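You operate a simulated robot arm through the tools that you are given. There is no shell and no other tool. Be economical: measure what you need, move in short steps, check, and stop when the job is done.

Carry out the task below with a simulated robot arm. There is one attempt and no reset: what you move stays moved.

TASK
Scrub the glue smear off the mending bench with the blue scrubber.
Fine: load it at the cleaner tin; scrubber back where it was, lid back on the tin. What is to be rubbed or washed off counts as gone when no trace of it is left.

It is judged by the outcome, as a careful person would: the job done as asked, and still so three seconds after it is handed in. It fails if anything else is knocked over, pushed out of place, dropped, spilled or broken. Lids that push on must go on centred and level and be pressed home; caps that screw on are set level and turned clockwise until they are tight.

THE ROBOT
A 6-joint arm with a two-finger gripper, hanging from a carriage that runs on a gantry, over the field with the corners [-2.055, 1.047], [-2.056, -0.333], [0.044, -0.334], [0.045, 1.046] (x, y) and turns from -369 to 319 degrees about z. Base frame: it is fixed where the carriage stands at the start and does not move with it; the origin is on the floor, on the carriage's upright axis, x ahead of it, y to its left, z up; the surface under the hand at the start is at about z = 0.884. Lengths are in m, angles in degrees, forces in N, time in s.
With the tool pointing down near the work surface it reaches from about 0.1 to 0.56 m from the robot's upright axis, wherever it stands. Its first joint turns from -166.0 to 166.0 degrees. Places, roughly: cleaner tin [0.6, -0.2, 0.9]; glue smear [0.3, -0.8, 0.9]; mending bench top [0.6, -0.3, 0.9]. Payload 2.45 kg.
The tool frame sits at the grasp point between the pads (the TCP): z along the fingers, y along the line on which they close. The tips reach 0.026 m beyond it. Largest opening 0.096 m; the body of the gripper starts 0.069 m behind the TCP.
Orientation is that of the tool frame in the base frame, as a unit quaternion [x, y, z, w]. With the fingers straight down and closing along the base's y, the tool's x points along the base's -x, its y along +y and its z along -z.

THE INTERFACE
- The arm moves only by the tool drive_tool. Its argument "moves" is a list of rows, each a list of 6 numbers: the shift along the base's x, y, z in mm, then the turn, a rotation vector about the base's x, y, z in degrees. In form: [[dx, dy, dz, ax, ay, az], ...]. A call has 1 to 10 rows; each row shifts and turns the commanded pose from where the row before left it. "hand" is the finger opening in mm, from 0 to 96, set as the call begins (left out, the last holds). Rows are played at 5 a second. More than 0.05 m and 8.6 degrees between two rows, or a gripper value outside its range, and nothing of the call is played. Where a pose cannot be reached the arm comes as near as it can. A force on the tool above 40 N (or 10 N above the force at the start of the call, whichever is more), or a blocked arm, ends the call early, and 0.2 s more pass. The fingers move at their own pace and stop on an object; they squeeze with about 26 N. The grip force told is the motor's: it shows also when the fingers shut on nothing. Time passes only in rows, and 0.2 s behind the last, so rows that do not move let the fingers close. It gives the time, the measured TCP pose, the force on the tool (base axes), the opening and the grip force at its end, in the units of the frame above (readings bear some noise), with the torque about the TCP (base axes, N m) and any sound that the robot's microphone picked up.
- Cameras (640 x 400 px; columns grow to the right, rows downward): "scene" is now at [0.2257, -0.0528, 1.7427]; the picture's right is [-0.85, -0.52, 0.00], its down [-0.47, 0.76, -0.44] and it looks along [0.23, -0.38, -0.90] (base axes); focal length 260 px, centre (320, 200). "wrist" rides on the gripper at [0.082, 0.003, -0.098] in the tool frame; the picture's right is [-0.04, 1.00, 0.00], its down [-0.73, -0.03, -0.68] and it looks along [-0.68, -0.03, 0.73] (tool axes); focal length 256 px, centre (320, 200). There is no depth. A picture from a camera that has moved, and an enlarged one, comes with that camera's place and axes in the base frame and with its lens. The place of the scene camera against the robot may be out by one fixed shift of up to 0.012 m in any direction.
- snapshot(camera): a new picture of that camera. It takes no simulated time.
- lift_body(by): slides the trunk up (or, below 0, down) by that many m; the arm and the scene camera ride with it, the base frame stays. It gives what a move gives, with no picture.
- base_move(legs): drives the robot by 1 to 6 legs, each [ahead, left, turn to the left] in m, m and degrees, along the robot's own axes; the way and the turn of a leg run together, so that a leg with both is an arc; at most 1.5 m and 180 degrees a leg. The arm and the cameras ride along, it lands a little off, and it stops where it bumps. It keeps to its track: a leg is cut to what the track allows. It gives what a move gives.
- pan_tilt(pan, tilt): turns the head with the scene camera to pan (to the left, within 155 degrees either way) and tilt (down, from -29 to 69), counted from straight ahead of the robot. It gives what a move gives.
- inspect(camera, box): a new picture of the part [left, top, right, bottom] of that camera's present view, enlarged. It takes no simulated time.
- job_done(): hands the job in; it is judged then, once.

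Go step by step. Nothing tells you exact positions but the pictures and the camera data: compare them with the known pose of the tool, close in by small moves and look again before you grip or let go. The budget is 120 turns and 82 pictures, counting those below and the enlarged ones. Unless the task says otherwise, let go and move clear before handing in, and close with one line.

The tools are called after ">>>" as name(argument=value, ...) on one line, values as JSON. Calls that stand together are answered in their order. drive_tool: Moves the arm, as the interface text tells. Its arguments: {"type":"object","properties":{"moves":{"type":"array"},"hand":{"type":"number"}},"required":["moves"]} The other tools are called the same way: lift_body (by) slides the trunk up or down; base_move (legs) drives the base; pan_tilt (pan, tilt) turns the head that bears the scene camera; snapshot (camera) takes a picture; inspect (camera, box) takes an enlarged picture of a part of a camera's view; job_done () hands the job in.

At the start:

```text
t: 0.0
position: [0.3055, -0.4031, 1.0996]
tcp_rot: [0.0, 1.0, 0.0, -0.001]
force: [0.6, 0.5, 0.1]
moment: [0.05, -0.02, -0.01]
width: 0.0959
gripper_force: 0.0
trunk travel left (down, up): [-0.467, 0.135]
robot x, y, heading: [-0.0035, 0.0045, 0.0]
head pan, tilt: [-58.4, 63.8]
```

scene: 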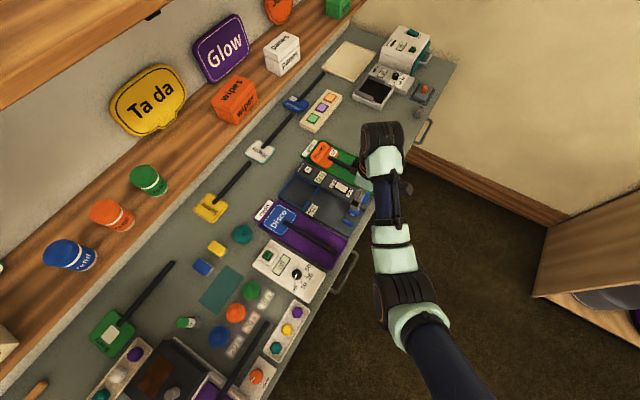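
wrist: 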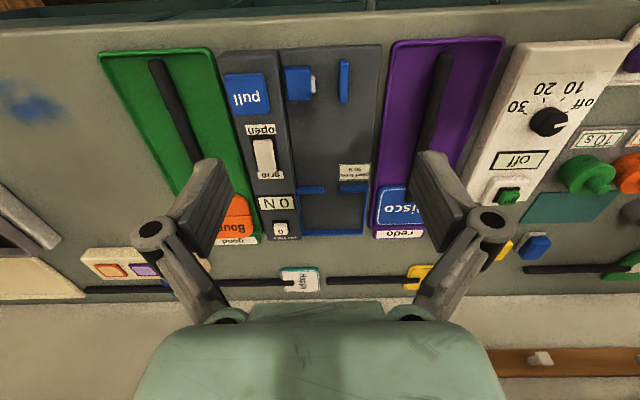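

I can make out a blue patch in the wrist view at about (0.34, -0.77), probably the smear. Next I'll enlarge the areas near the tin and the scrubber.

>>> inspect(camera="scene", box=[160, 210, 320, 310])

>>> inspect(camera="scene", box=[80, 280, 320, 400])

>>> inspect(camera="scene", box=[280, 30, 480, 155])

```text
4.00 times, centred on (240, 260) of scene
camera zoom: at [0.2257, -0.0528, 1.7427], right [-0.85, -0.52, 0.0], down [-0.47, 0.76, -0.44], along [0.23, -0.38, -0.9], focal length 1039 px, centre (640, -40)
```

zoom: 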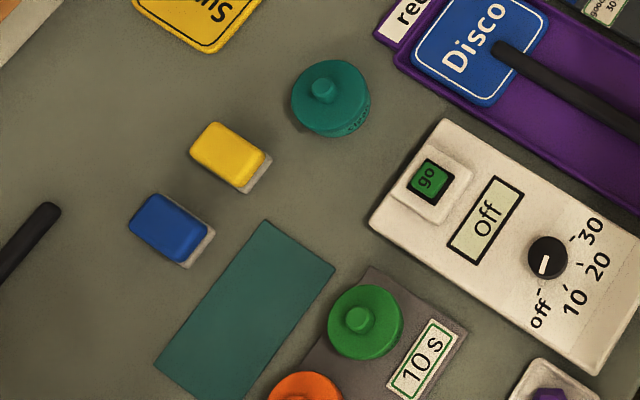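

```text
2.67 times, centred on (200, 340) of scene
camera zoom: at [0.2257, -0.0528, 1.7427], right [-0.85, -0.52, 0.0], down [-0.47, 0.76, -0.44], along [0.23, -0.38, -0.9], focal length 693 px, centre (640, -173)
```

zoom: 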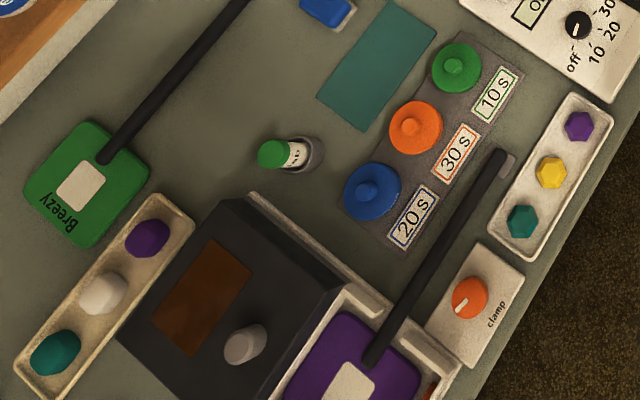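

```text
3.20 times, centred on (380, 92) of scene
camera zoom: at [0.2257, -0.0528, 1.7427], right [-0.85, -0.52, 0.0], down [-0.47, 0.76, -0.44], along [0.23, -0.38, -0.9], focal length 831 px, centre (128, 544)
```

zoom: 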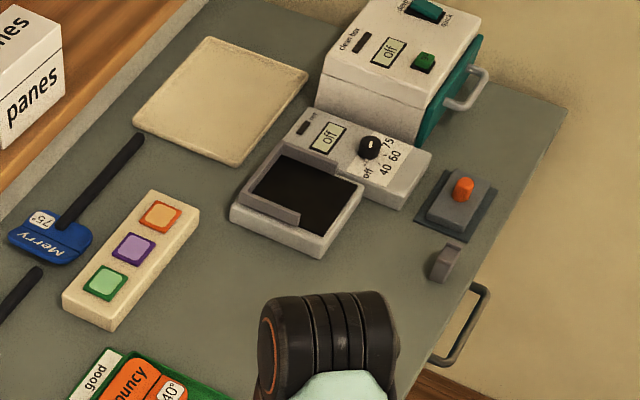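

The teal tin, with a knob on its lid, is near (0.59, -0.16). The blue scrubber is near (0.63, -0.01) and a yellow one sits beside it. I'll drive to the front of the track and bring the wrist camera over them.

>>> base_move(legs=[[0.05, 0.0, 0]])

>>> drive_tool(moves=[[0, 50, 0, 0, 0, 0], [0, 50, 0, 0, 0, 0], [0, 50, 0, 0, 0, 0], [20, 50, 0, 0, 0, 0], [30, 50, 0, 0, 0, 0], [30, 40, 0, 0, 0, 0]])

>>> snapshot(camera="wrist")

```text
t: 0.9
position: [0.3492, -0.4036, 1.0994]
tcp_rot: [0.0, 1.0, 0.0, 0.0]
force: [0.2, 0.3, -0.3]
moment: [-0.01, -0.03, 0.01]
width: 0.0961
gripper_force: 0.1
trunk travel left (down, up): [-0.467, 0.135]
robot x, y, heading: [0.0458, -0.0022, 0.2]
head pan, tilt: [-58.4, 63.8]
```

```text
refused: row 4 steps farther than a row can; nothing moved
```

```text
76 pictures are left
camera wrist: at [0.2688, -0.4017, 1.1983], right [0.04, 1.0, 0.0], down [0.73, -0.03, 0.68], along [0.68, -0.03, -0.73], focal length 256 px, centre (320, 200)
```

wrist: 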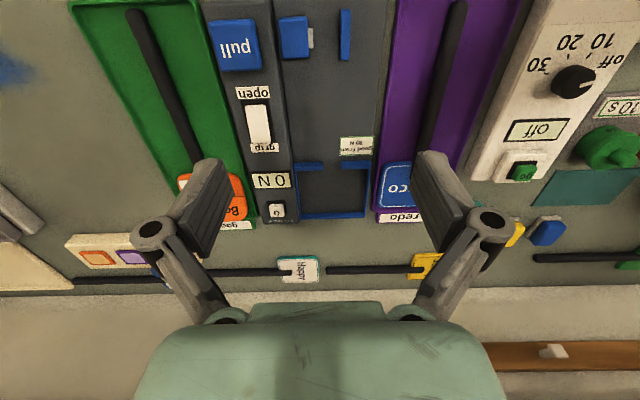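

The base is at (0.046, -0.002). I'll move the hand closer with smaller rows.

>>> drive_tool(moves=[[0, 49, 0, 0, 0, 0], [0, 49, 0, 0, 0, 0], [0, 49, 0, 0, 0, 0], [0, 49, 0, 0, 0, 0], [0, 49, 0, 0, 0, 0], [30, 39, 0, 0, 0, 0], [40, 20, 0, 0, 0, 0]])

>>> snapshot(camera="wrist")

```text
t: 2.5
position: [0.4344, -0.1175, 1.0422]
tcp_rot: [0.0, 1.0, 0.0, 0.0]
force: [-0.2, -0.7, -0.7]
moment: [0.0, -0.04, 0.01]
width: 0.0958
gripper_force: 0.1
out of reach, approached as far as the arm can: row 1, 2, 3, 4, 5
trunk travel left (down, up): [-0.467, 0.135]
robot x, y, heading: [0.0422, -0.0027, 0.1]
head pan, tilt: [-58.4, 63.8]
```

```text
75 pictures are left
camera wrist: at [0.355, -0.1152, 1.1406], right [0.04, 1.0, 0.0], down [0.73, -0.03, 0.68], along [0.68, -0.03, -0.73], focal length 256 px, centre (320, 200)
```

wrist: 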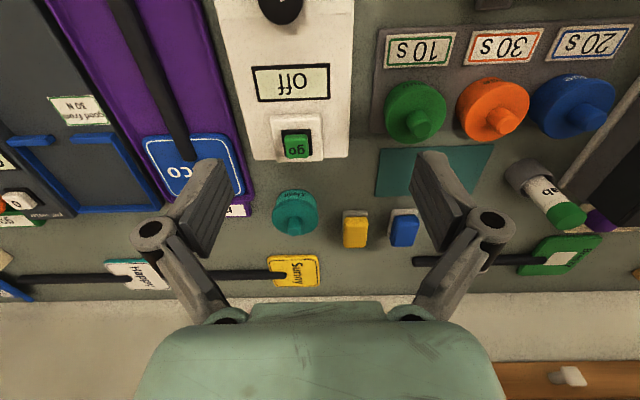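

The arm settled lower than I commanded, so I'll let it rest and read the pose again.

>>> drive_tool(moves=[[0, 0, 0, 0, 0, 0], [0, 0, 0, 0, 0, 0]])

>>> inspect(camera="wrist", box=[220, 160, 480, 290])

```text
t: 3.1
position: [0.4353, -0.117, 1.042]
tcp_rot: [0.0, 1.0, -0.001, 0.001]
force: [0.9, 0.2, 0.1]
moment: [-0.01, 0.03, -0.02]
width: 0.0959
gripper_force: 0.1
trunk travel left (down, up): [-0.467, 0.135]
robot x, y, heading: [0.0439, 0.0048, 0.2]
head pan, tilt: [-58.4, 63.8]
```

```text
2.46 times, centred on (350, 225) of wrist
camera zoom: at [0.3552, -0.1155, 1.1407], right [0.04, 1.0, 0.0], down [0.73, -0.03, 0.68], along [0.68, -0.03, -0.73], focal length 630 px, centre (246, 138)
```

zoom: 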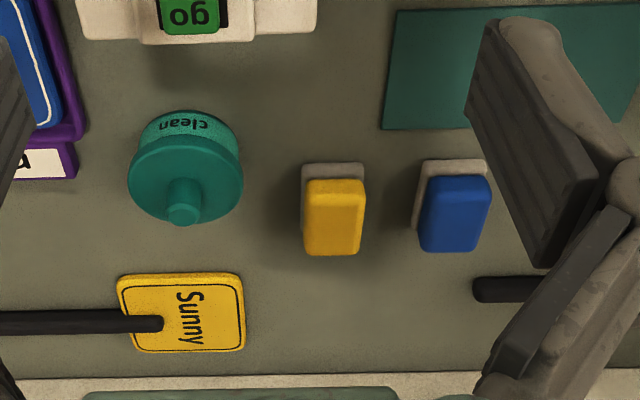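

Triangulating from both cameras puts the lid knob at about (0.588, -0.157, 0.94) and the blue scrubber at about (0.634, -0.009), top near z 0.909. I'll move above the knob to test the reach.

>>> drive_tool(hand=50, moves=[[38, -10, 0, 0, 0, 0], [38, -10, 0, 0, 0, 0], [38, -10, -10, 0, 0, 0], [38, -10, -15, 0, 0, 0], [0, 0, 0, 0, 0, 0]])

>>> snapshot(camera="wrist")

>>> snapshot(camera="scene")

```text
t: 4.3
position: [0.5882, -0.1574, 1.0129]
tcp_rot: [0.0, 1.0, 0.0, 0.0]
force: [0.3, 0.1, 0.7]
moment: [-0.01, 0.01, 0.0]
width: 0.0501
gripper_force: 0.1
trunk travel left (down, up): [-0.467, 0.135]
robot x, y, heading: [0.0485, -0.0008, -0.0]
head pan, tilt: [-58.4, 63.8]
```

```text
73 pictures are left
camera wrist: at [0.5077, -0.1549, 1.1112], right [0.04, 1.0, 0.0], down [0.73, -0.03, 0.68], along [0.68, -0.03, -0.73], focal length 256 px, centre (320, 200)
```

wrist: 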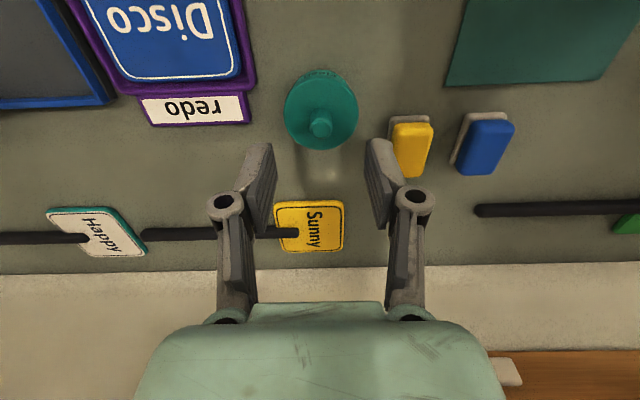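

```text
72 pictures are left
camera scene: at [0.27, -0.0529, 1.7428], right [-0.85, -0.52, 0.0], down [-0.47, 0.76, -0.44], along [0.23, -0.38, -0.9], focal length 260 px, centre (320, 200)
```

scene: 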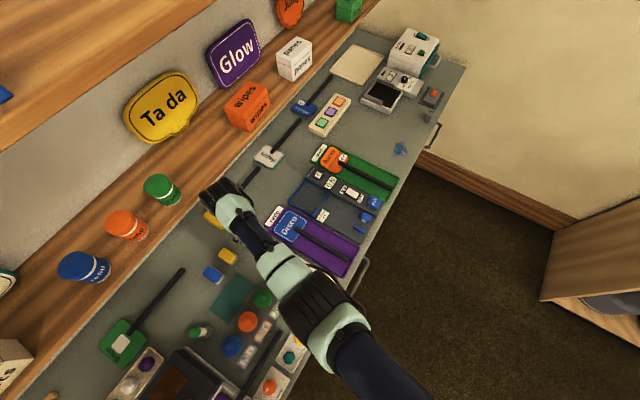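

The knob is in reach, refined to about (0.595, -0.159), top near 0.936. I'll centre over it and go down part way.

>>> drive_tool(moves=[[7, -2, -20, 0, 0, 0], [0, 0, -20, 0, 0, 0], [0, 0, 0, 0, 0, 0]])

>>> inspect(camera="wrist", box=[200, 75, 440, 225])

```text
t: 5.1
position: [0.5941, -0.1602, 0.9753]
tcp_rot: [0.001, 1.0, 0.0, 0.001]
force: [-0.3, -0.1, -0.1]
moment: [-0.01, -0.04, 0.04]
width: 0.0502
gripper_force: 0.1
trunk travel left (down, up): [-0.467, 0.135]
robot x, y, heading: [0.0464, 0.0005, -0.1]
head pan, tilt: [-58.4, 63.8]
```

```text
2.67 times, centred on (320, 150) of wrist
camera zoom: at [0.5145, -0.1571, 1.0734], right [0.04, 1.0, 0.0], down [0.73, -0.03, 0.68], along [0.68, -0.03, -0.73], focal length 683 px, centre (320, 333)
```

zoom: 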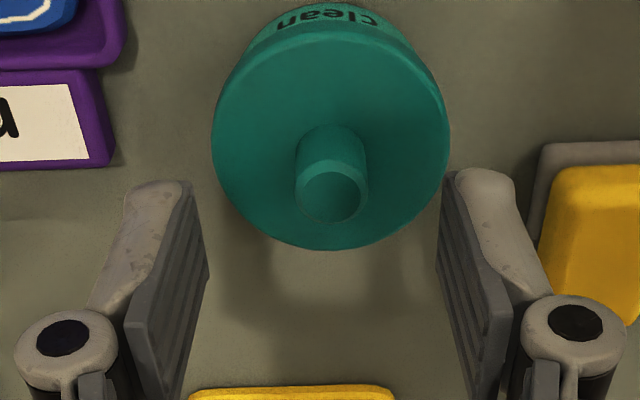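

The knob is about 16 mm wide and 17 mm tall, standing on the lid top at about 0.92. I'll go down so that the tips straddle it just above the lid.

>>> drive_tool(moves=[[3, 2, -13, 0, 0, 0], [0, 0, -9, 0, 0, 0], [0, 0, 0, 0, 0, 0]])

>>> inspect(camera="wrist", box=[200, 75, 440, 225])

```text
t: 5.9
position: [0.5928, -0.1554, 0.9579]
tcp_rot: [0.0, 1.0, 0.0, 0.0]
force: [-0.4, -0.5, 0.5]
moment: [0.0, -0.01, 0.03]
width: 0.0501
gripper_force: 0.1
out of reach, approached as far as the arm can: row 2
trunk travel left (down, up): [-0.467, 0.135]
robot x, y, heading: [0.0453, 0.0003, -0.1]
head pan, tilt: [-58.4, 63.8]
```

```text
2.67 times, centred on (320, 150) of wrist
camera zoom: at [0.5129, -0.1538, 1.0554], right [0.04, 1.0, 0.0], down [0.73, -0.03, 0.68], along [0.68, -0.03, -0.73], focal length 683 px, centre (320, 333)
```

zoom: 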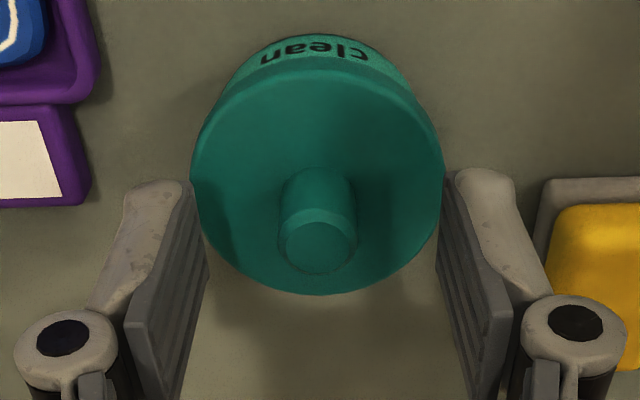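

The arm is at its reach limit here. I'll raise the hand, move the base sideways, and lower the trunk for more reach.

>>> drive_tool(moves=[[-5, 0, 40, 0, 0, 0], [-20, 0, 40, 0, 0, 0], [-20, 0, 40, 0, 0, 0], [-20, 0, 40, 0, 0, 0], [0, 0, 0, 0, 0, 0]])

>>> lift_body(by=-0.12)

>>> base_move(legs=[[0.01, -0.13, 0]])

>>> snapshot(camera="scene")

```text
t: 7.1
position: [0.5301, -0.1561, 1.1096]
tcp_rot: [-0.001, 1.0, -0.001, 0.0]
force: [0.1, 0.4, 0.1]
moment: [0.01, 0.03, -0.03]
width: 0.05
gripper_force: 0.1
out of reach, approached as far as the arm can: row 4
trunk travel left (down, up): [-0.467, 0.135]
robot x, y, heading: [0.042, -0.0004, -0.0]
head pan, tilt: [-58.4, 63.8]
```

```text
t: 8.6
position: [0.5319, -0.1563, 0.9905]
tcp_rot: [0.0, 1.0, -0.001, 0.0]
force: [0.3, 0.1, 0.0]
moment: [0.03, -0.01, 0.0]
width: 0.0503
gripper_force: 0.0
trunk travel left (down, up): [-0.347, 0.255]
robot x, y, heading: [0.0434, 0.002, 0.0]
head pan, tilt: [-58.4, 63.8]
```

```text
t: 9.9
position: [0.5311, -0.2818, 0.9894]
tcp_rot: [0.001, 1.0, 0.001, 0.001]
force: [0.4, -0.4, -0.4]
moment: [0.01, 0.0, 0.01]
width: 0.0501
gripper_force: 0.1
trunk travel left (down, up): [-0.347, 0.255]
robot x, y, heading: [0.0471, -0.1254, -0.0]
head pan, tilt: [-58.4, 63.8]
```

```text
69 pictures are left
camera scene: at [0.2699, -0.1783, 1.6227], right [-0.85, -0.52, 0.0], down [-0.47, 0.76, -0.44], along [0.23, -0.38, -0.9], focal length 260 px, centre (320, 200)
```

scene: 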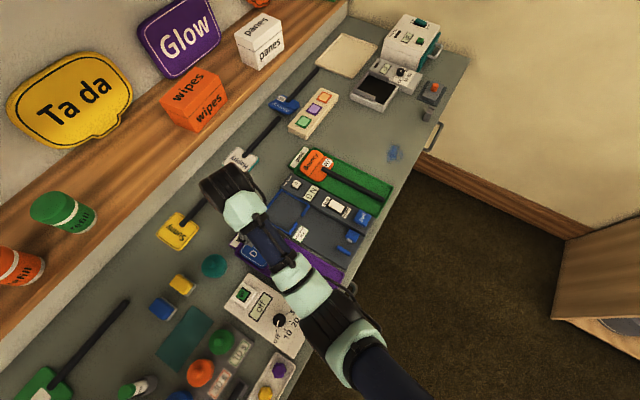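

Now to bring the hand back above the knob from the new base position.

>>> drive_tool(moves=[[10, 40, 10, 0, 0, 0], [20, 40, 0, 0, 0, 0], [20, 40, 0, 0, 0, 0], [14, 4, 0, 0, 0, 0], [0, 0, 0, 0, 0, 0]])

>>> inspect(camera="wrist", box=[200, 75, 440, 225])

```text
t: 11.1
position: [0.5987, -0.1551, 0.9929]
tcp_rot: [0.0, 1.0, 0.0, 0.001]
force: [-1.1, -0.3, 0.2]
moment: [0.01, 0.02, -0.01]
width: 0.0499
gripper_force: 0.1
out of reach, approached as far as the arm can: row 1
trunk travel left (down, up): [-0.347, 0.255]
robot x, y, heading: [0.0504, -0.1294, -0.0]
head pan, tilt: [-58.4, 63.8]
```

```text
2.67 times, centred on (320, 150) of wrist
camera zoom: at [0.5184, -0.153, 1.0909], right [0.04, 1.0, 0.0], down [0.73, -0.03, 0.68], along [0.68, -0.03, -0.73], focal length 683 px, centre (320, 333)
```

zoom: 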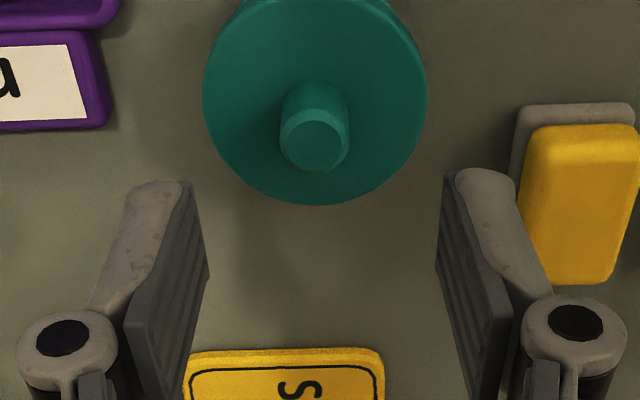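

The knob is at about (0.597, -0.158). Descending in small steps.

>>> drive_tool(moves=[[-1, -3, -18, 0, 0, 0], [0, 0, -15, 0, 0, 0], [0, 0, -9, 0, 0, 0], [0, 0, 0, 0, 0, 0]])

>>> inspect(camera="wrist", box=[200, 75, 440, 225])

```text
t: 12.1
position: [0.599, -0.1602, 0.9493]
tcp_rot: [-0.001, 1.0, 0.0, 0.0]
force: [-0.1, 0.2, -0.7]
moment: [0.0, 0.0, 0.01]
width: 0.0501
gripper_force: 0.1
trunk travel left (down, up): [-0.347, 0.255]
robot x, y, heading: [0.0429, -0.1263, 0.1]
head pan, tilt: [-58.4, 63.8]
```

```text
2.67 times, centred on (320, 150) of wrist
camera zoom: at [0.5192, -0.159, 1.0477], right [0.04, 1.0, 0.0], down [0.73, -0.03, 0.68], along [0.68, -0.03, -0.73], focal length 683 px, centre (320, 333)
```

zoom: 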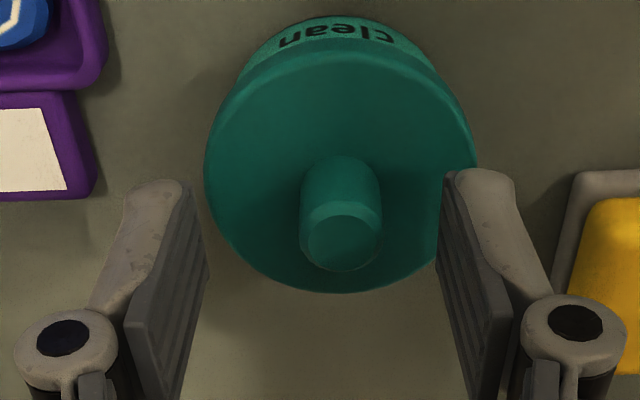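

The fingers need about +4 mm in y and -3 mm in x, then I'll close on the knob.

>>> drive_tool(moves=[[-3, 4, 0, 0, 0, 0], [0, 0, 0, 0, 0, 0]])

>>> drive_tool(hand=8, moves=[[0, 0, 0, 0, 0, 0], [0, 0, 0, 0, 0, 0], [0, 0, 0, 0, 0, 0], [0, 0, 0, 0, 0, 0]])

>>> inspect(camera="wrist", box=[200, 75, 440, 225])

```text
t: 12.7
position: [0.5971, -0.1582, 0.9493]
tcp_rot: [0.0, 1.0, 0.0, 0.001]
force: [0.0, 0.8, 0.2]
moment: [-0.02, 0.0, -0.02]
width: 0.0498
gripper_force: 0.0
trunk travel left (down, up): [-0.347, 0.255]
robot x, y, heading: [0.0435, -0.126, -0.1]
head pan, tilt: [-58.4, 63.8]
```

```text
t: 13.7
position: [0.5971, -0.1563, 0.9516]
tcp_rot: [0.0, 1.0, 0.001, 0.001]
force: [0.2, 3.3, -0.5]
moment: [0.07, 0.01, 0.01]
width: 0.0164
gripper_force: 26.0
trunk travel left (down, up): [-0.347, 0.255]
robot x, y, heading: [0.0469, -0.125, 0.2]
head pan, tilt: [-58.4, 63.8]
heard: snap
```

```text
2.67 times, centred on (320, 150) of wrist
camera zoom: at [0.5169, -0.1554, 1.0483], right [0.04, 1.0, 0.0], down [0.73, -0.03, 0.68], along [0.68, -0.03, -0.73], focal length 683 px, centre (320, 333)
```

zoom: 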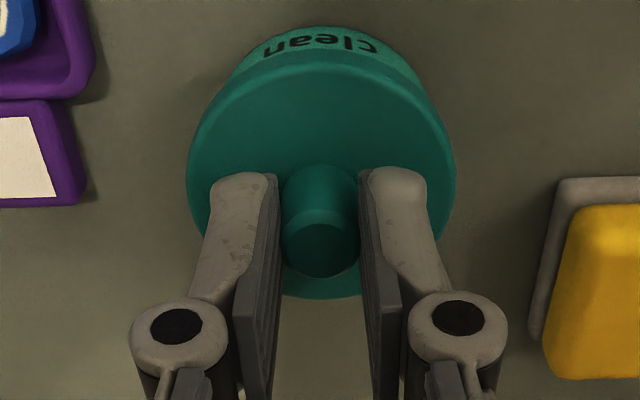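

The knob is held at 16 mm. I'll lift gently and watch whether the tin comes along.

>>> drive_tool(moves=[[0, 0, 3, 0, 0, 0], [0, 0, 4, 0, 0, 0], [0, 0, 5, 0, 0, 0]])

>>> inspect(camera="wrist", box=[200, 75, 440, 225])

```text
t: 14.5
position: [0.5978, -0.1584, 0.9617]
tcp_rot: [0.001, 1.0, 0.0, 0.001]
force: [0.6, 0.3, -0.6]
moment: [0.01, 0.0, 0.0]
width: 0.0161
gripper_force: 26.3
trunk travel left (down, up): [-0.347, 0.255]
robot x, y, heading: [0.0441, -0.1269, -0.2]
head pan, tilt: [-58.4, 63.8]
```

```text
2.67 times, centred on (320, 150) of wrist
camera zoom: at [0.5172, -0.1566, 1.0602], right [0.04, 1.0, 0.0], down [0.73, -0.03, 0.68], along [0.68, -0.03, -0.73], focal length 683 px, centre (320, 333)
```

zoom: 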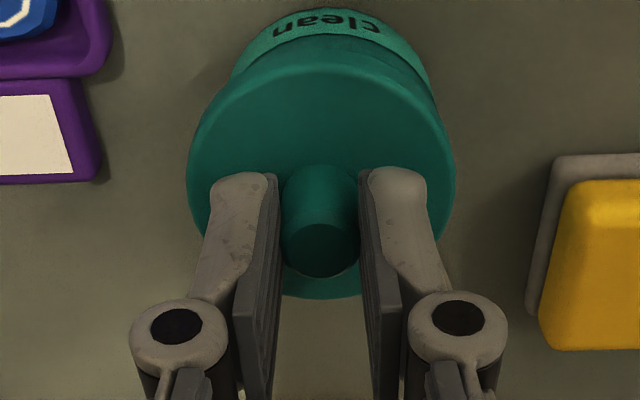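

The lid has come away and the tin stayed put. I'll raise it clear and look at the surroundings to choose a spot to set it down.

>>> drive_tool(moves=[[0, 0, 25, 0, 0, 0], [-20, 0, 25, 0, 0, 0], [-30, 0, 10, 0, 0, 0], [-30, 0, 0, 0, 0, 0], [0, 0, 0, 0, 0, 0]])

>>> snapshot(camera="wrist")

>>> inspect(camera="scene", box=[80, 230, 320, 380])

```text
t: 15.7
position: [0.5537, -0.1603, 0.9895]
tcp_rot: [0.0, 1.0, 0.0, 0.002]
force: [-0.4, -0.3, 0.1]
moment: [0.02, 0.01, 0.01]
width: 0.016
gripper_force: 26.4
out of reach, approached as far as the arm can: row 3, 4
trunk travel left (down, up): [-0.347, 0.255]
robot x, y, heading: [0.0381, -0.1246, -0.2]
head pan, tilt: [-58.4, 63.8]
```

```text
64 pictures are left
camera wrist: at [0.4729, -0.1571, 1.087], right [0.04, 1.0, 0.0], down [0.73, -0.03, 0.68], along [0.68, -0.03, -0.73], focal length 256 px, centre (320, 200)
```

wrist: 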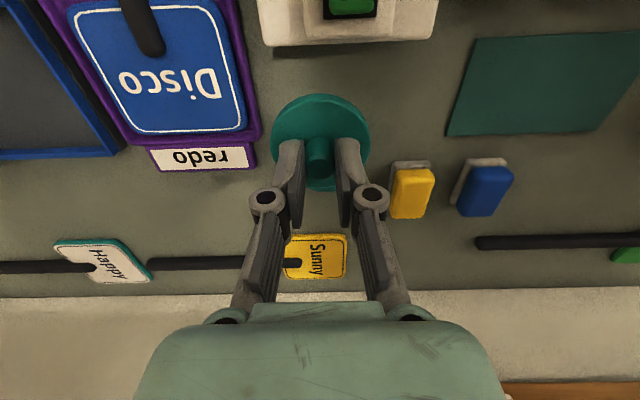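

```text
2.67 times, centred on (200, 305) of scene
camera zoom: at [0.2698, -0.1783, 1.6227], right [-0.85, -0.52, 0.0], down [-0.47, 0.76, -0.44], along [0.23, -0.38, -0.9], focal length 693 px, centre (640, -80)
```

zoom: 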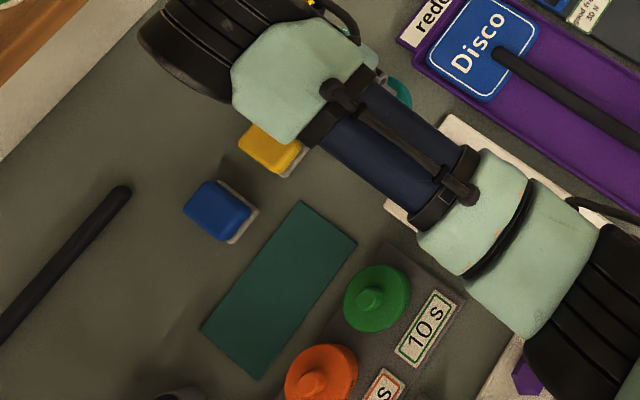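

The upper reach limit now is about z = 0.99, which is enough. The bench between tin, yellow scrubber, box and mat is free around (0.565, -0.085), so the lid goes there.

>>> drive_tool(moves=[[4, 38, 0, 0, 0, 0], [7, 37, 0, 0, 0, 0], [0, 0, -20, 0, 0, 0], [0, 0, -15, 0, 0, 0], [0, 0, 0, 0, 0, 0]])

>>> snapshot(camera="wrist")

```text
t: 16.9
position: [0.5635, -0.0868, 0.9522]
tcp_rot: [0.0, 1.0, 0.0, 0.002]
force: [0.0, 0.8, -0.5]
moment: [0.03, -0.01, -0.06]
width: 0.0162
gripper_force: 26.3
trunk travel left (down, up): [-0.347, 0.255]
robot x, y, heading: [0.0449, -0.1226, 0.0]
head pan, tilt: [-58.4, 63.8]
```

```text
62 pictures are left
camera wrist: at [0.483, -0.0845, 1.0513], right [0.04, 1.0, 0.0], down [0.73, -0.03, 0.68], along [0.68, -0.03, -0.73], focal length 256 px, centre (320, 200)
```

wrist: 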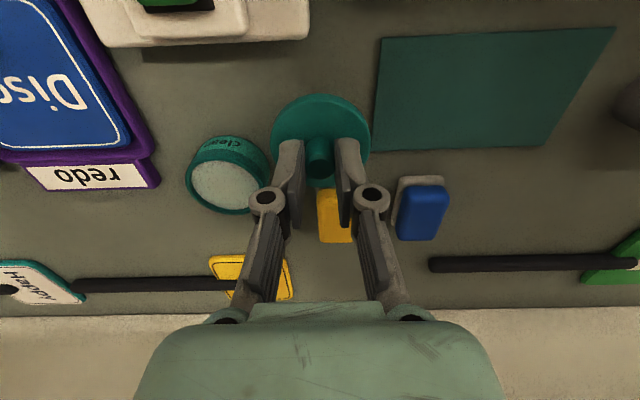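

The tin is open, showing a pale paste. The spot is clear, so I'll lower the lid until I feel contact.

>>> drive_tool(moves=[[0, 0, -10, 0, 0, 0], [0, 0, -7, 0, 0, 0], [0, 0, -4, 0, 0, 0], [0, 0, 0, 0, 0, 0]])

>>> drive_tool(moves=[[0, 0, -2, 0, 0, 0], [0, 0, -2, 0, 0, 0], [0, 0, 0, 0, 0, 0]])

>>> inspect(camera="wrist", box=[160, 60, 480, 260])

```text
t: 17.9
position: [0.563, -0.0847, 0.9319]
tcp_rot: [0.0, 1.0, 0.0, 0.002]
force: [-0.5, 0.2, 0.2]
moment: [-0.03, -0.03, -0.01]
width: 0.0165
gripper_force: 25.6
trunk travel left (down, up): [-0.347, 0.255]
robot x, y, heading: [0.0426, -0.1245, 0.0]
head pan, tilt: [-58.4, 63.8]
```

```text
t: 18.7
position: [0.5631, -0.0847, 0.9279]
tcp_rot: [0.0, 1.0, 0.0, 0.0]
force: [-0.1, 1.0, -0.3]
moment: [0.01, 0.02, -0.01]
width: 0.0164
gripper_force: 26.1
trunk travel left (down, up): [-0.347, 0.255]
robot x, y, heading: [0.0429, -0.1255, -0.1]
head pan, tilt: [-58.4, 63.8]
```

```text
2.00 times, centred on (320, 160) of wrist
camera zoom: at [0.4826, -0.0824, 1.0254], right [0.04, 1.0, 0.0], down [0.73, -0.03, 0.68], along [0.68, -0.03, -0.73], focal length 512 px, centre (320, 280)
```

zoom: 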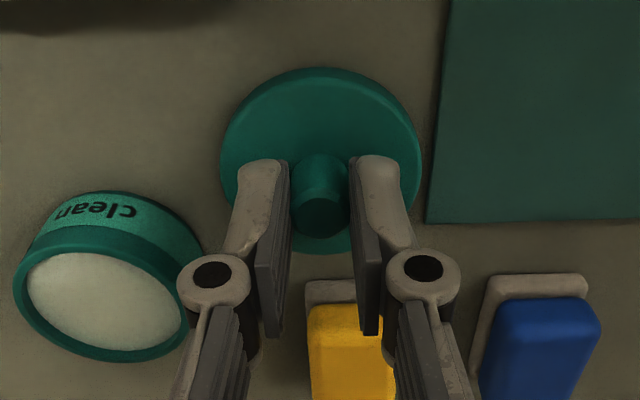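

No contact yet; lowering further.

>>> drive_tool(moves=[[0, 0, -1.5, 0, 0, 0], [0, 0, -1.5, 0, 0, 0], [0, 0, 0, 0, 0, 0]])

>>> drive_tool(moves=[[0, 0, -1.5, 0, 0, 0], [0, 0, -1.5, 0, 0, 0], [0, 0, 0, 0, 0, 0]])

```text
t: 19.5
position: [0.5642, -0.0852, 0.9268]
tcp_rot: [0.0, 1.0, 0.0, 0.002]
force: [-9.9, 2.0, 23.3]
moment: [0.02, 0.33, 0.02]
width: 0.0161
gripper_force: 26.0
trunk travel left (down, up): [-0.347, 0.255]
robot x, y, heading: [0.0453, -0.1275, -0.0]
head pan, tilt: [-58.4, 63.8]
```

```text
t: 20.3
position: [0.5646, -0.0835, 0.9231]
tcp_rot: [0.001, 1.0, 0.001, 0.001]
force: [-5.5, -0.6, 28.2]
moment: [-0.02, 0.07, 0.03]
width: 0.016
gripper_force: 26.0
trunk travel left (down, up): [-0.347, 0.255]
robot x, y, heading: [0.0425, -0.1249, -0.2]
head pan, tilt: [-58.4, 63.8]
```

The lid is on the bench. I'll ease the pressure, open and rise.

>>> drive_tool(moves=[[0, 0, 2, 0, 0, 0], [0, 0, 0, 0, 0, 0]])

>>> drive_tool(hand=40, moves=[[0, 0, 0, 0, 0, 0], [0, 0, 0, 0, 0, 0], [0, 0, 20, 0, 0, 0], [0, 0, 30, 0, 0, 0], [0, 0, 0, 0, 0, 0]])

>>> snapshot(camera="wrist")

```text
t: 20.9
position: [0.5647, -0.0837, 0.9228]
tcp_rot: [0.001, 1.0, 0.0, 0.0]
force: [1.4, -0.9, 3.5]
moment: [-0.03, -0.21, 0.01]
width: 0.016
gripper_force: 25.5
trunk travel left (down, up): [-0.347, 0.255]
robot x, y, heading: [0.0465, -0.1244, -0.4]
head pan, tilt: [-58.4, 63.8]
```

```text
t: 22.1
position: [0.5623, -0.0825, 0.9724]
tcp_rot: [0.0, 1.0, 0.0, 0.0]
force: [-0.5, -0.1, 0.2]
moment: [-0.01, 0.02, -0.01]
width: 0.0403
gripper_force: 0.1
trunk travel left (down, up): [-0.347, 0.255]
robot x, y, heading: [0.0454, -0.1257, 0.1]
head pan, tilt: [-58.4, 63.8]
```

```text
60 pictures are left
camera wrist: at [0.4815, -0.0818, 1.071], right [0.04, 1.0, 0.0], down [0.73, -0.03, 0.68], along [0.68, -0.03, -0.73], focal length 256 px, centre (320, 200)
```

wrist: 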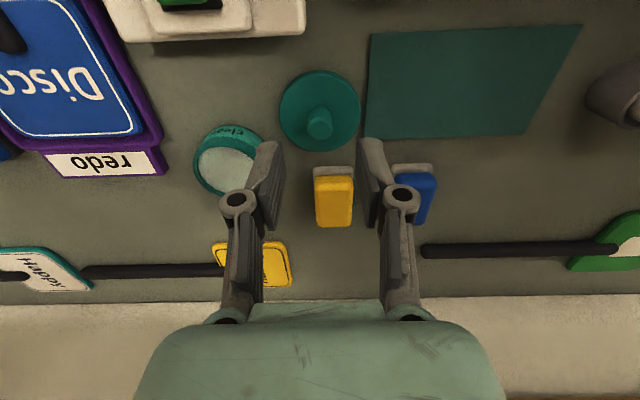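

The lid stands upright on the bench at about (0.564, -0.083). Next I'll shift the base level with the scrubber and move out over it.

>>> base_move(legs=[[0.01, 0.1, 0]])

>>> drive_tool(hand=60, moves=[[25, -10, 0, 0, 0, 0], [25, -10, 0, 0, 0, 0], [15, -6, 0, 0, 0, 0], [0, 0, 0, 0, 0, 0]])

>>> snapshot(camera="wrist")

```text
t: 23.2
position: [0.5627, 0.0142, 0.9715]
tcp_rot: [0.0, 1.0, 0.0, 0.001]
force: [0.3, -0.2, 0.4]
moment: [0.0, -0.03, 0.01]
width: 0.0401
gripper_force: 0.1
trunk travel left (down, up): [-0.347, 0.255]
robot x, y, heading: [0.0423, -0.0273, -0.0]
head pan, tilt: [-58.4, 63.8]
```

```text
t: 24.2
position: [0.6278, -0.0125, 0.9738]
tcp_rot: [0.0, 1.0, 0.0, 0.001]
force: [-0.7, -0.2, 0.9]
moment: [-0.01, 0.0, -0.02]
width: 0.0598
gripper_force: 0.1
trunk travel left (down, up): [-0.347, 0.255]
robot x, y, heading: [0.0458, -0.0232, -0.0]
head pan, tilt: [-58.4, 63.8]
```

```text
59 pictures are left
camera wrist: at [0.5466, -0.0105, 1.0718], right [0.04, 1.0, 0.0], down [0.73, -0.03, 0.68], along [0.68, -0.03, -0.73], focal length 256 px, centre (320, 200)
```

wrist: 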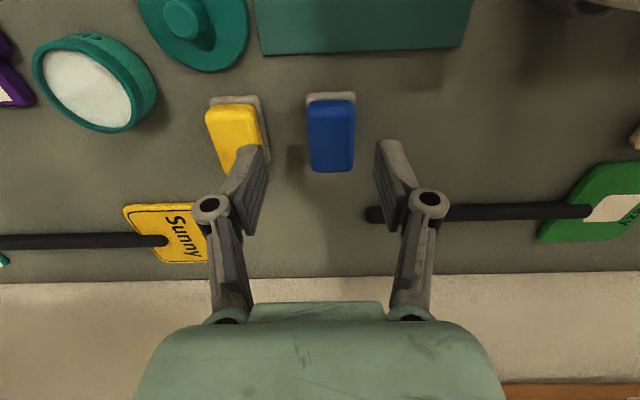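

The scrubber is in reach: centred near (0.636, -0.007) and lying along x. I'll align over it with 50 mm opening, go down, then check.

>>> drive_tool(hand=50, moves=[[7, 5, -10, 0, 0, 0], [0, 0, -20, 0, 0, 0], [0, 0, 0, 0, 0, 0]])

>>> inspect(camera="wrist", box=[200, 75, 440, 225])

```text
t: 25.1
position: [0.6353, -0.0084, 0.9425]
tcp_rot: [0.0, 1.0, 0.0, 0.001]
force: [0.2, -0.3, -0.4]
moment: [0.01, 0.04, 0.03]
width: 0.0501
gripper_force: 0.1
trunk travel left (down, up): [-0.347, 0.255]
robot x, y, heading: [0.0436, -0.0264, 0.1]
head pan, tilt: [-58.4, 63.8]
```

```text
2.67 times, centred on (320, 150) of wrist
camera zoom: at [0.5546, -0.0055, 1.0406], right [0.04, 1.0, 0.0], down [0.73, -0.03, 0.68], along [0.68, -0.03, -0.73], focal length 683 px, centre (320, 333)
```

zoom: 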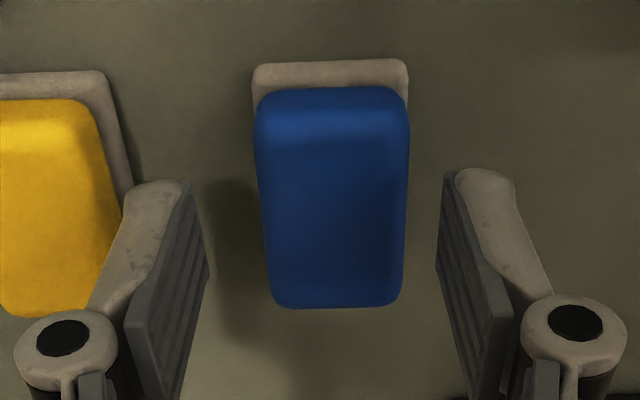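

It's well aligned, about 2 mm off in y. I'll descend to grip the blue body just above the pale pad.

>>> drive_tool(moves=[[1, 2, -12, 0, 0, 0], [0, 0, -10, 0, 0, 0], [0, 0, 0, 0, 0, 0]])

>>> inspect(camera="wrist", box=[200, 75, 440, 225])

```text
t: 25.9
position: [0.6363, -0.0037, 0.92]
tcp_rot: [0.001, 1.0, 0.0, 0.001]
force: [0.4, 0.0, -0.4]
moment: [-0.02, 0.01, -0.03]
width: 0.0502
gripper_force: 0.1
trunk travel left (down, up): [-0.347, 0.255]
robot x, y, heading: [0.0431, -0.0219, 0.1]
head pan, tilt: [-58.4, 63.8]
```

```text
2.67 times, centred on (320, 150) of wrist
camera zoom: at [0.556, -0.0018, 1.0182], right [0.04, 1.0, 0.0], down [0.73, -0.03, 0.68], along [0.68, -0.03, -0.73], focal length 683 px, centre (320, 333)
```

zoom: 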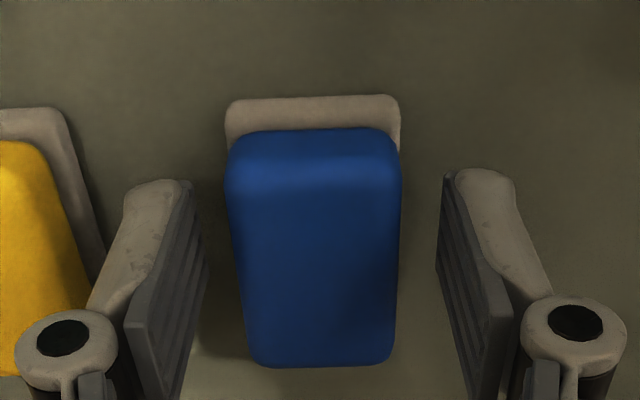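

Centred. I'll close on it.

>>> drive_tool(hand=22, moves=[[0, -1, 0, 0, 0, 0], [0, 0, 0, 0, 0, 0], [0, 0, 0, 0, 0, 0], [0, 0, 0, 0, 0, 0]])

>>> inspect(camera="wrist", box=[200, 75, 440, 225])

```text
t: 26.9
position: [0.6369, -0.0037, 0.9197]
tcp_rot: [0.0, 1.0, 0.0, 0.001]
force: [0.4, -0.1, 0.5]
moment: [0.0, -0.01, -0.02]
width: 0.0329
gripper_force: 25.7
trunk travel left (down, up): [-0.347, 0.255]
robot x, y, heading: [0.0438, -0.0258, 0.1]
head pan, tilt: [-58.4, 63.8]
```

```text
2.67 times, centred on (320, 150) of wrist
camera zoom: at [0.5556, -0.0027, 1.0188], right [0.04, 1.0, 0.0], down [0.73, -0.03, 0.68], along [0.68, -0.03, -0.73], focal length 683 px, centre (320, 333)
```

zoom: 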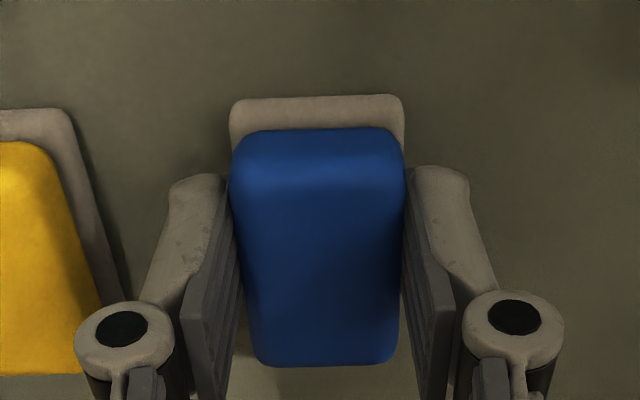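

Scrubber held at 33 mm; its home pose is TCP (0.6365, -0.004, 0.9197). I'll lift it and carry it above the open tin.

>>> drive_tool(moves=[[0, 0, 15, 0, 0, 0], [0, 0, 35, 0, 0, 0], [-10, -38, 0, 0, 0, 0], [-10, -38, 0, 0, 0, 0], [-10, -38, 0, 0, 0, 0], [-10, -38, 0, 0, 0, 0], [0, 0, 0, 0, 0, 0]])

>>> snapshot(camera="wrist")

>>> pan_tilt(pan=-25, tilt=60)

>>> snapshot(camera="scene")

```text
t: 28.4
position: [0.5961, -0.1593, 0.9713]
tcp_rot: [0.001, 1.0, 0.0, 0.001]
force: [0.1, -0.9, -0.3]
moment: [0.0, -0.02, -0.05]
width: 0.0326
gripper_force: 26.4
trunk travel left (down, up): [-0.347, 0.255]
robot x, y, heading: [0.0458, -0.0232, -0.1]
head pan, tilt: [-58.4, 63.8]
```

```text
55 pictures are left
camera wrist: at [0.5152, -0.1564, 1.0691], right [0.04, 1.0, 0.0], down [0.73, -0.03, 0.68], along [0.68, -0.03, -0.73], focal length 256 px, centre (320, 200)
```

wrist: 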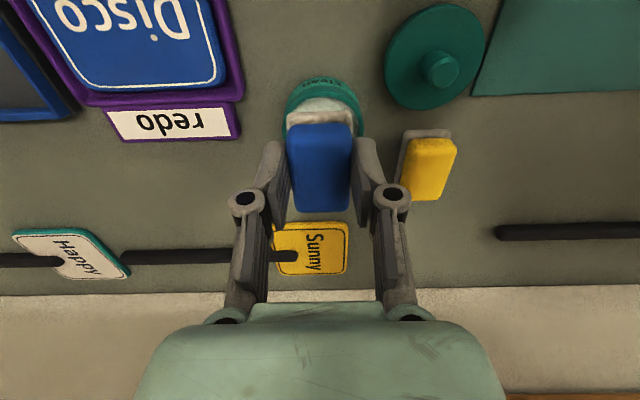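

```text
t: 29.4
position: [0.5962, -0.1564, 0.9716]
tcp_rot: [0.0, 1.0, 0.001, 0.001]
force: [-0.6, 0.2, -0.8]
moment: [0.02, 0.01, 0.02]
width: 0.0331
gripper_force: 25.8
trunk travel left (down, up): [-0.347, 0.255]
robot x, y, heading: [0.0429, -0.0244, -0.2]
head pan, tilt: [-25.0, 60.0]
```

```text
54 pictures are left
camera scene: at [0.2978, -0.0548, 1.627], right [-0.42, -0.91, 0.0], down [-0.78, 0.37, -0.5], along [0.45, -0.21, -0.87], focal length 260 px, centre (320, 200)
```

scene: 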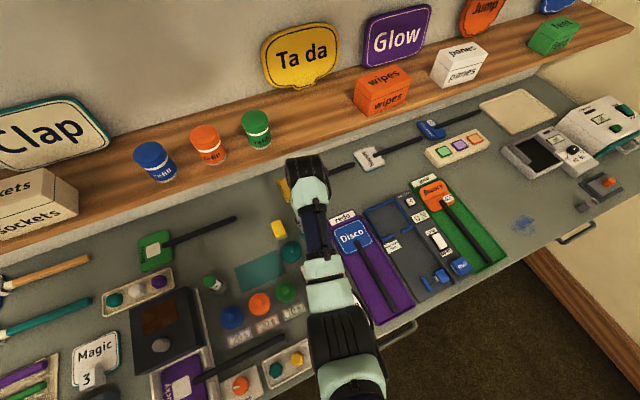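

I'll lower the pad onto the tin mouth slowly, watching the force.

>>> drive_tool(moves=[[0, 0, -8, 0, 0, 0], [0, 0, -6, 0, 0, 0], [0, 0, -3, 0, 0, 0], [0, 0, 0, 0, 0, 0]])

>>> drive_tool(moves=[[0, 0, -2, 0, 0, 0], [0, 0, -2, 0, 0, 0], [0, 0, 0, 0, 0, 0]])

>>> inspect(camera="wrist", box=[200, 75, 440, 225])

```text
t: 30.4
position: [0.5953, -0.1573, 0.954]
tcp_rot: [0.0, 1.0, 0.0, 0.002]
force: [-0.2, -0.4, 0.9]
moment: [0.0, 0.0, 0.04]
width: 0.0328
gripper_force: 26.1
trunk travel left (down, up): [-0.347, 0.255]
robot x, y, heading: [0.0434, -0.0275, 0.1]
head pan, tilt: [-25.0, 60.0]
```

```text
t: 31.2
position: [0.5949, -0.158, 0.9504]
tcp_rot: [0.0, 1.0, 0.0, 0.001]
force: [-6.4, 0.6, 17.1]
moment: [0.03, 0.3, -0.03]
width: 0.0327
gripper_force: 26.0
trunk travel left (down, up): [-0.347, 0.255]
robot x, y, heading: [0.0459, -0.0276, -0.2]
head pan, tilt: [-25.0, 60.0]
```

```text
2.67 times, centred on (320, 150) of wrist
camera zoom: at [0.515, -0.1555, 1.0484], right [0.04, 1.0, 0.0], down [0.73, -0.03, 0.68], along [0.68, -0.03, -0.73], focal length 683 px, centre (320, 333)
```

zoom: 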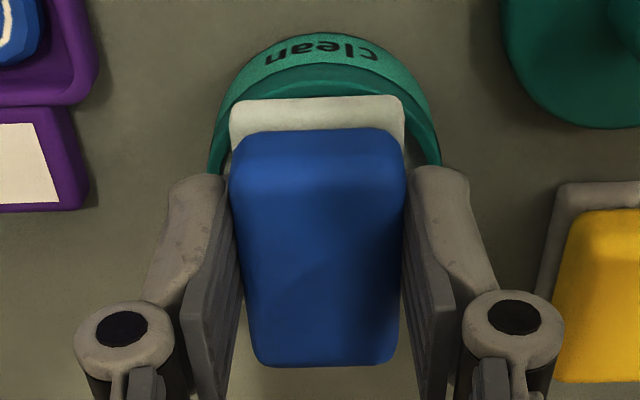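

There is contact at 17 N, and the pad looks lighter, as if loaded. I'll lift off and compare.

>>> drive_tool(moves=[[0, 0, 5, 0, 0, 0], [0, 0, 15, 0, 0, 0], [0, 0, 15, 0, 0, 0], [0, 0, 0, 0, 0, 0]])

>>> inspect(camera="wrist", box=[200, 55, 440, 205])

```text
t: 32.2
position: [0.5952, -0.1567, 0.984]
tcp_rot: [-0.001, 1.0, -0.001, 0.001]
force: [0.0, 0.7, -0.5]
moment: [-0.02, -0.01, 0.0]
width: 0.033
gripper_force: 26.3
trunk travel left (down, up): [-0.347, 0.255]
robot x, y, heading: [0.0444, -0.0282, 0.1]
head pan, tilt: [-25.0, 60.0]
```

```text
2.67 times, centred on (320, 130) of wrist
camera zoom: at [0.5149, -0.1545, 1.0827], right [0.04, 1.0, 0.0], down [0.73, -0.03, 0.68], along [0.68, -0.03, -0.73], focal length 683 px, centre (320, 387)
```

zoom: 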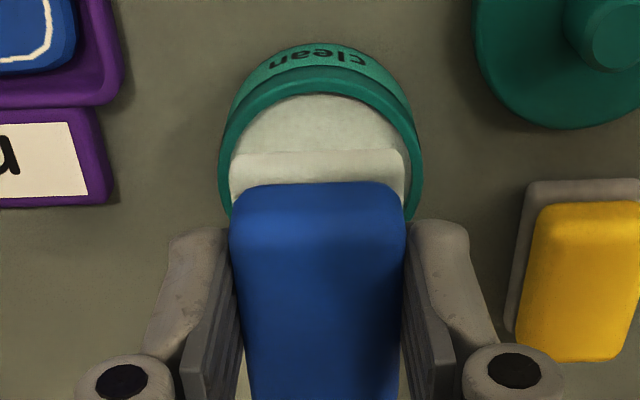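

The pad is now paste-coloured, so it is loaded. I'll raise the trunk, drive toward the smear, and turn the head to look at it.

>>> lift_body(by=0.1)

>>> base_move(legs=[[0, -0.306, 0]])

>>> pan_tilt(pan=-80, tilt=60)

>>> snapshot(camera="scene")

```text
t: 33.6
position: [0.5938, -0.1556, 1.0847]
tcp_rot: [0.001, 1.0, 0.0, 0.001]
force: [-0.1, 0.5, -0.4]
moment: [0.01, -0.01, 0.04]
width: 0.0328
gripper_force: 26.2
trunk travel left (down, up): [-0.447, 0.155]
robot x, y, heading: [0.0411, -0.0284, 0.1]
head pan, tilt: [-25.0, 60.0]
```

```text
t: 35.7
position: [0.5938, -0.4621, 1.0834]
tcp_rot: [0.003, 1.0, 0.0, 0.001]
force: [0.0, -0.2, -0.5]
moment: [0.02, 0.0, -0.01]
width: 0.0329
gripper_force: 25.4
trunk travel left (down, up): [-0.447, 0.155]
robot x, y, heading: [0.0427, -0.3312, -0.2]
head pan, tilt: [-25.0, 60.0]
```

```text
t: 36.9
position: [0.594, -0.4633, 1.0852]
tcp_rot: [0.003, 1.0, 0.001, 0.001]
force: [-0.5, -0.1, 0.4]
moment: [0.04, 0.02, -0.02]
width: 0.0326
gripper_force: 26.1
trunk travel left (down, up): [-0.447, 0.155]
robot x, y, heading: [0.0404, -0.334, -0.5]
head pan, tilt: [-80.0, 60.0]
```

```text
51 pictures are left
camera scene: at [0.2477, -0.3975, 1.727], right [-0.99, -0.17, 0.0], down [-0.15, 0.85, -0.5], along [0.08, -0.49, -0.87], focal length 260 px, centre (320, 200)
```

scene: 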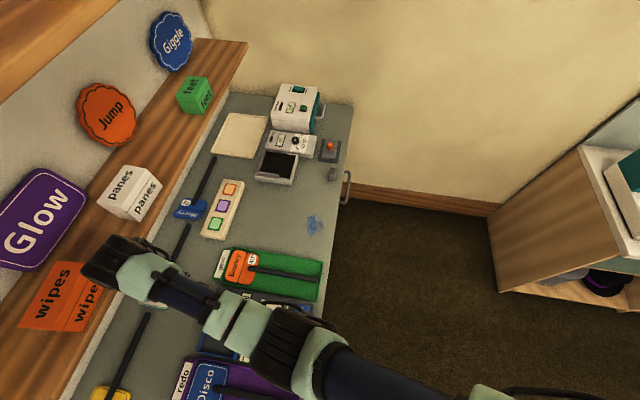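

The smear is clear of anything else, at about (0.33, -0.773). Enlarging it to get the extent.

>>> inspect(camera="scene", box=[274, 194, 354, 244])

>>> drive_tool(moves=[[-40, -30, 0, 0, 0, 0], [-40, -30, 0, 0, 0, 0], [-40, -30, 0, 0, 0, 0], [-40, -30, 0, 0, 0, 0], [-40, -30, 0, 0, 0, 0], [-40, -30, -10, 0, 0, 0], [-10, -45, -10, 0, 0, 0], [0, -40, 0, 0, 0, 0], [0, 0, 0, 0, 0, 0]])

>>> snapshot(camera="wrist")

```text
8.00 times, centred on (314, 219) of scene
camera zoom: at [0.2477, -0.3975, 1.727], right [-0.99, -0.17, 0.0], down [-0.15, 0.85, -0.5], along [0.08, -0.49, -0.87], focal length 2078 px, centre (368, 48)
```

zoom: 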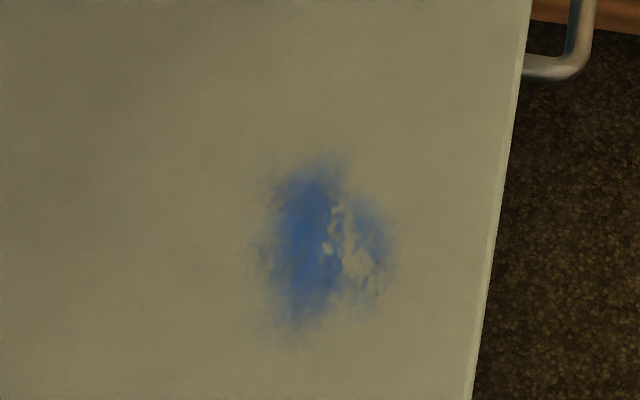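

```text
refused: row 6 steps farther than a row can; nothing moved
```

```text
49 pictures are left
camera wrist: at [0.5132, -0.4614, 1.1827], right [0.05, 1.0, 0.0], down [0.73, -0.03, 0.68], along [0.68, -0.03, -0.73], focal length 256 px, centre (320, 200)
```

wrist: 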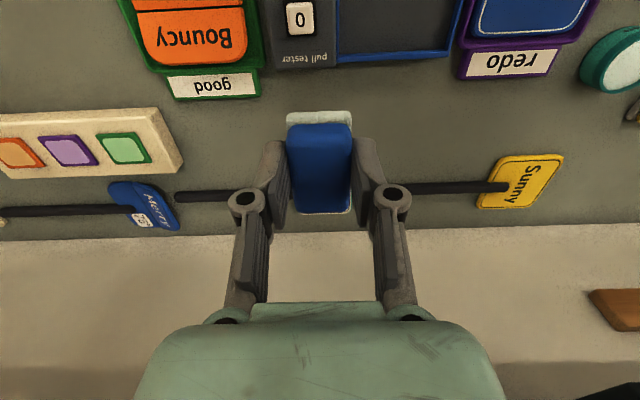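

The smear spans about x 0.295–0.365 and y -0.82 to -0.725. I'll carry the scrubber over there with smaller rows.

>>> drive_tool(moves=[[-29, -34, -4, 0, 0, 0], [-29, -34, -4, 0, 0, 0], [-29, -34, -4, 0, 0, 0], [-29, -34, -4, 0, 0, 0], [-29, -34, -4, 0, 0, 0], [-29, -34, -8, 0, 0, 0], [-29, -34, -10, 0, 0, 0], [-29, -34, -10, 0, 0, 0], [-27, -35, -10, 0, 0, 0], [0, 0, 0, 0, 0, 0]])

>>> snapshot(camera="wrist")

>>> snapshot(camera="scene")

```text
t: 39.1
position: [0.3337, -0.7704, 1.026]
tcp_rot: [0.002, 1.0, 0.0, 0.001]
force: [0.3, -0.5, -0.1]
moment: [0.0, 0.0, -0.02]
width: 0.0328
gripper_force: 25.5
trunk travel left (down, up): [-0.447, 0.155]
robot x, y, heading: [0.0415, -0.3293, -0.5]
head pan, tilt: [-80.0, 60.0]
```

```text
48 pictures are left
camera wrist: at [0.2532, -0.7688, 1.1252], right [0.05, 1.0, 0.0], down [0.73, -0.03, 0.68], along [0.68, -0.03, -0.73], focal length 256 px, centre (320, 200)
```

wrist: 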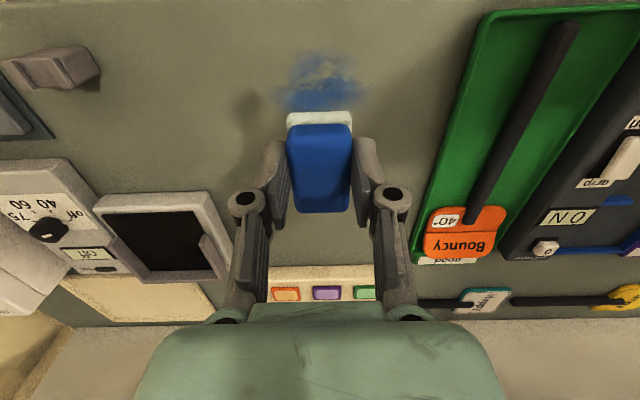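

```text
47 pictures are left
camera scene: at [0.2476, -0.3976, 1.727], right [-0.99, -0.17, 0.0], down [-0.15, 0.85, -0.5], along [0.08, -0.49, -0.87], focal length 260 px, centre (320, 200)
```

scene: 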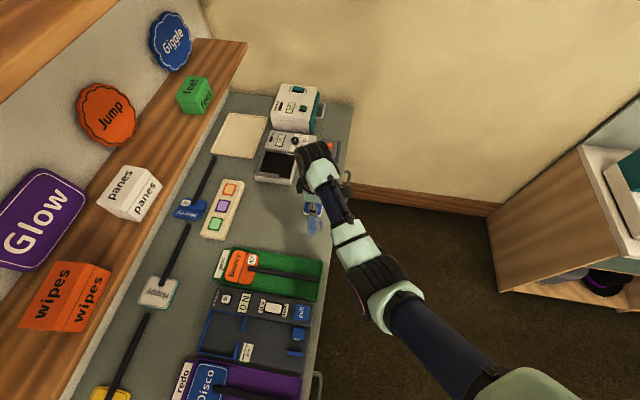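

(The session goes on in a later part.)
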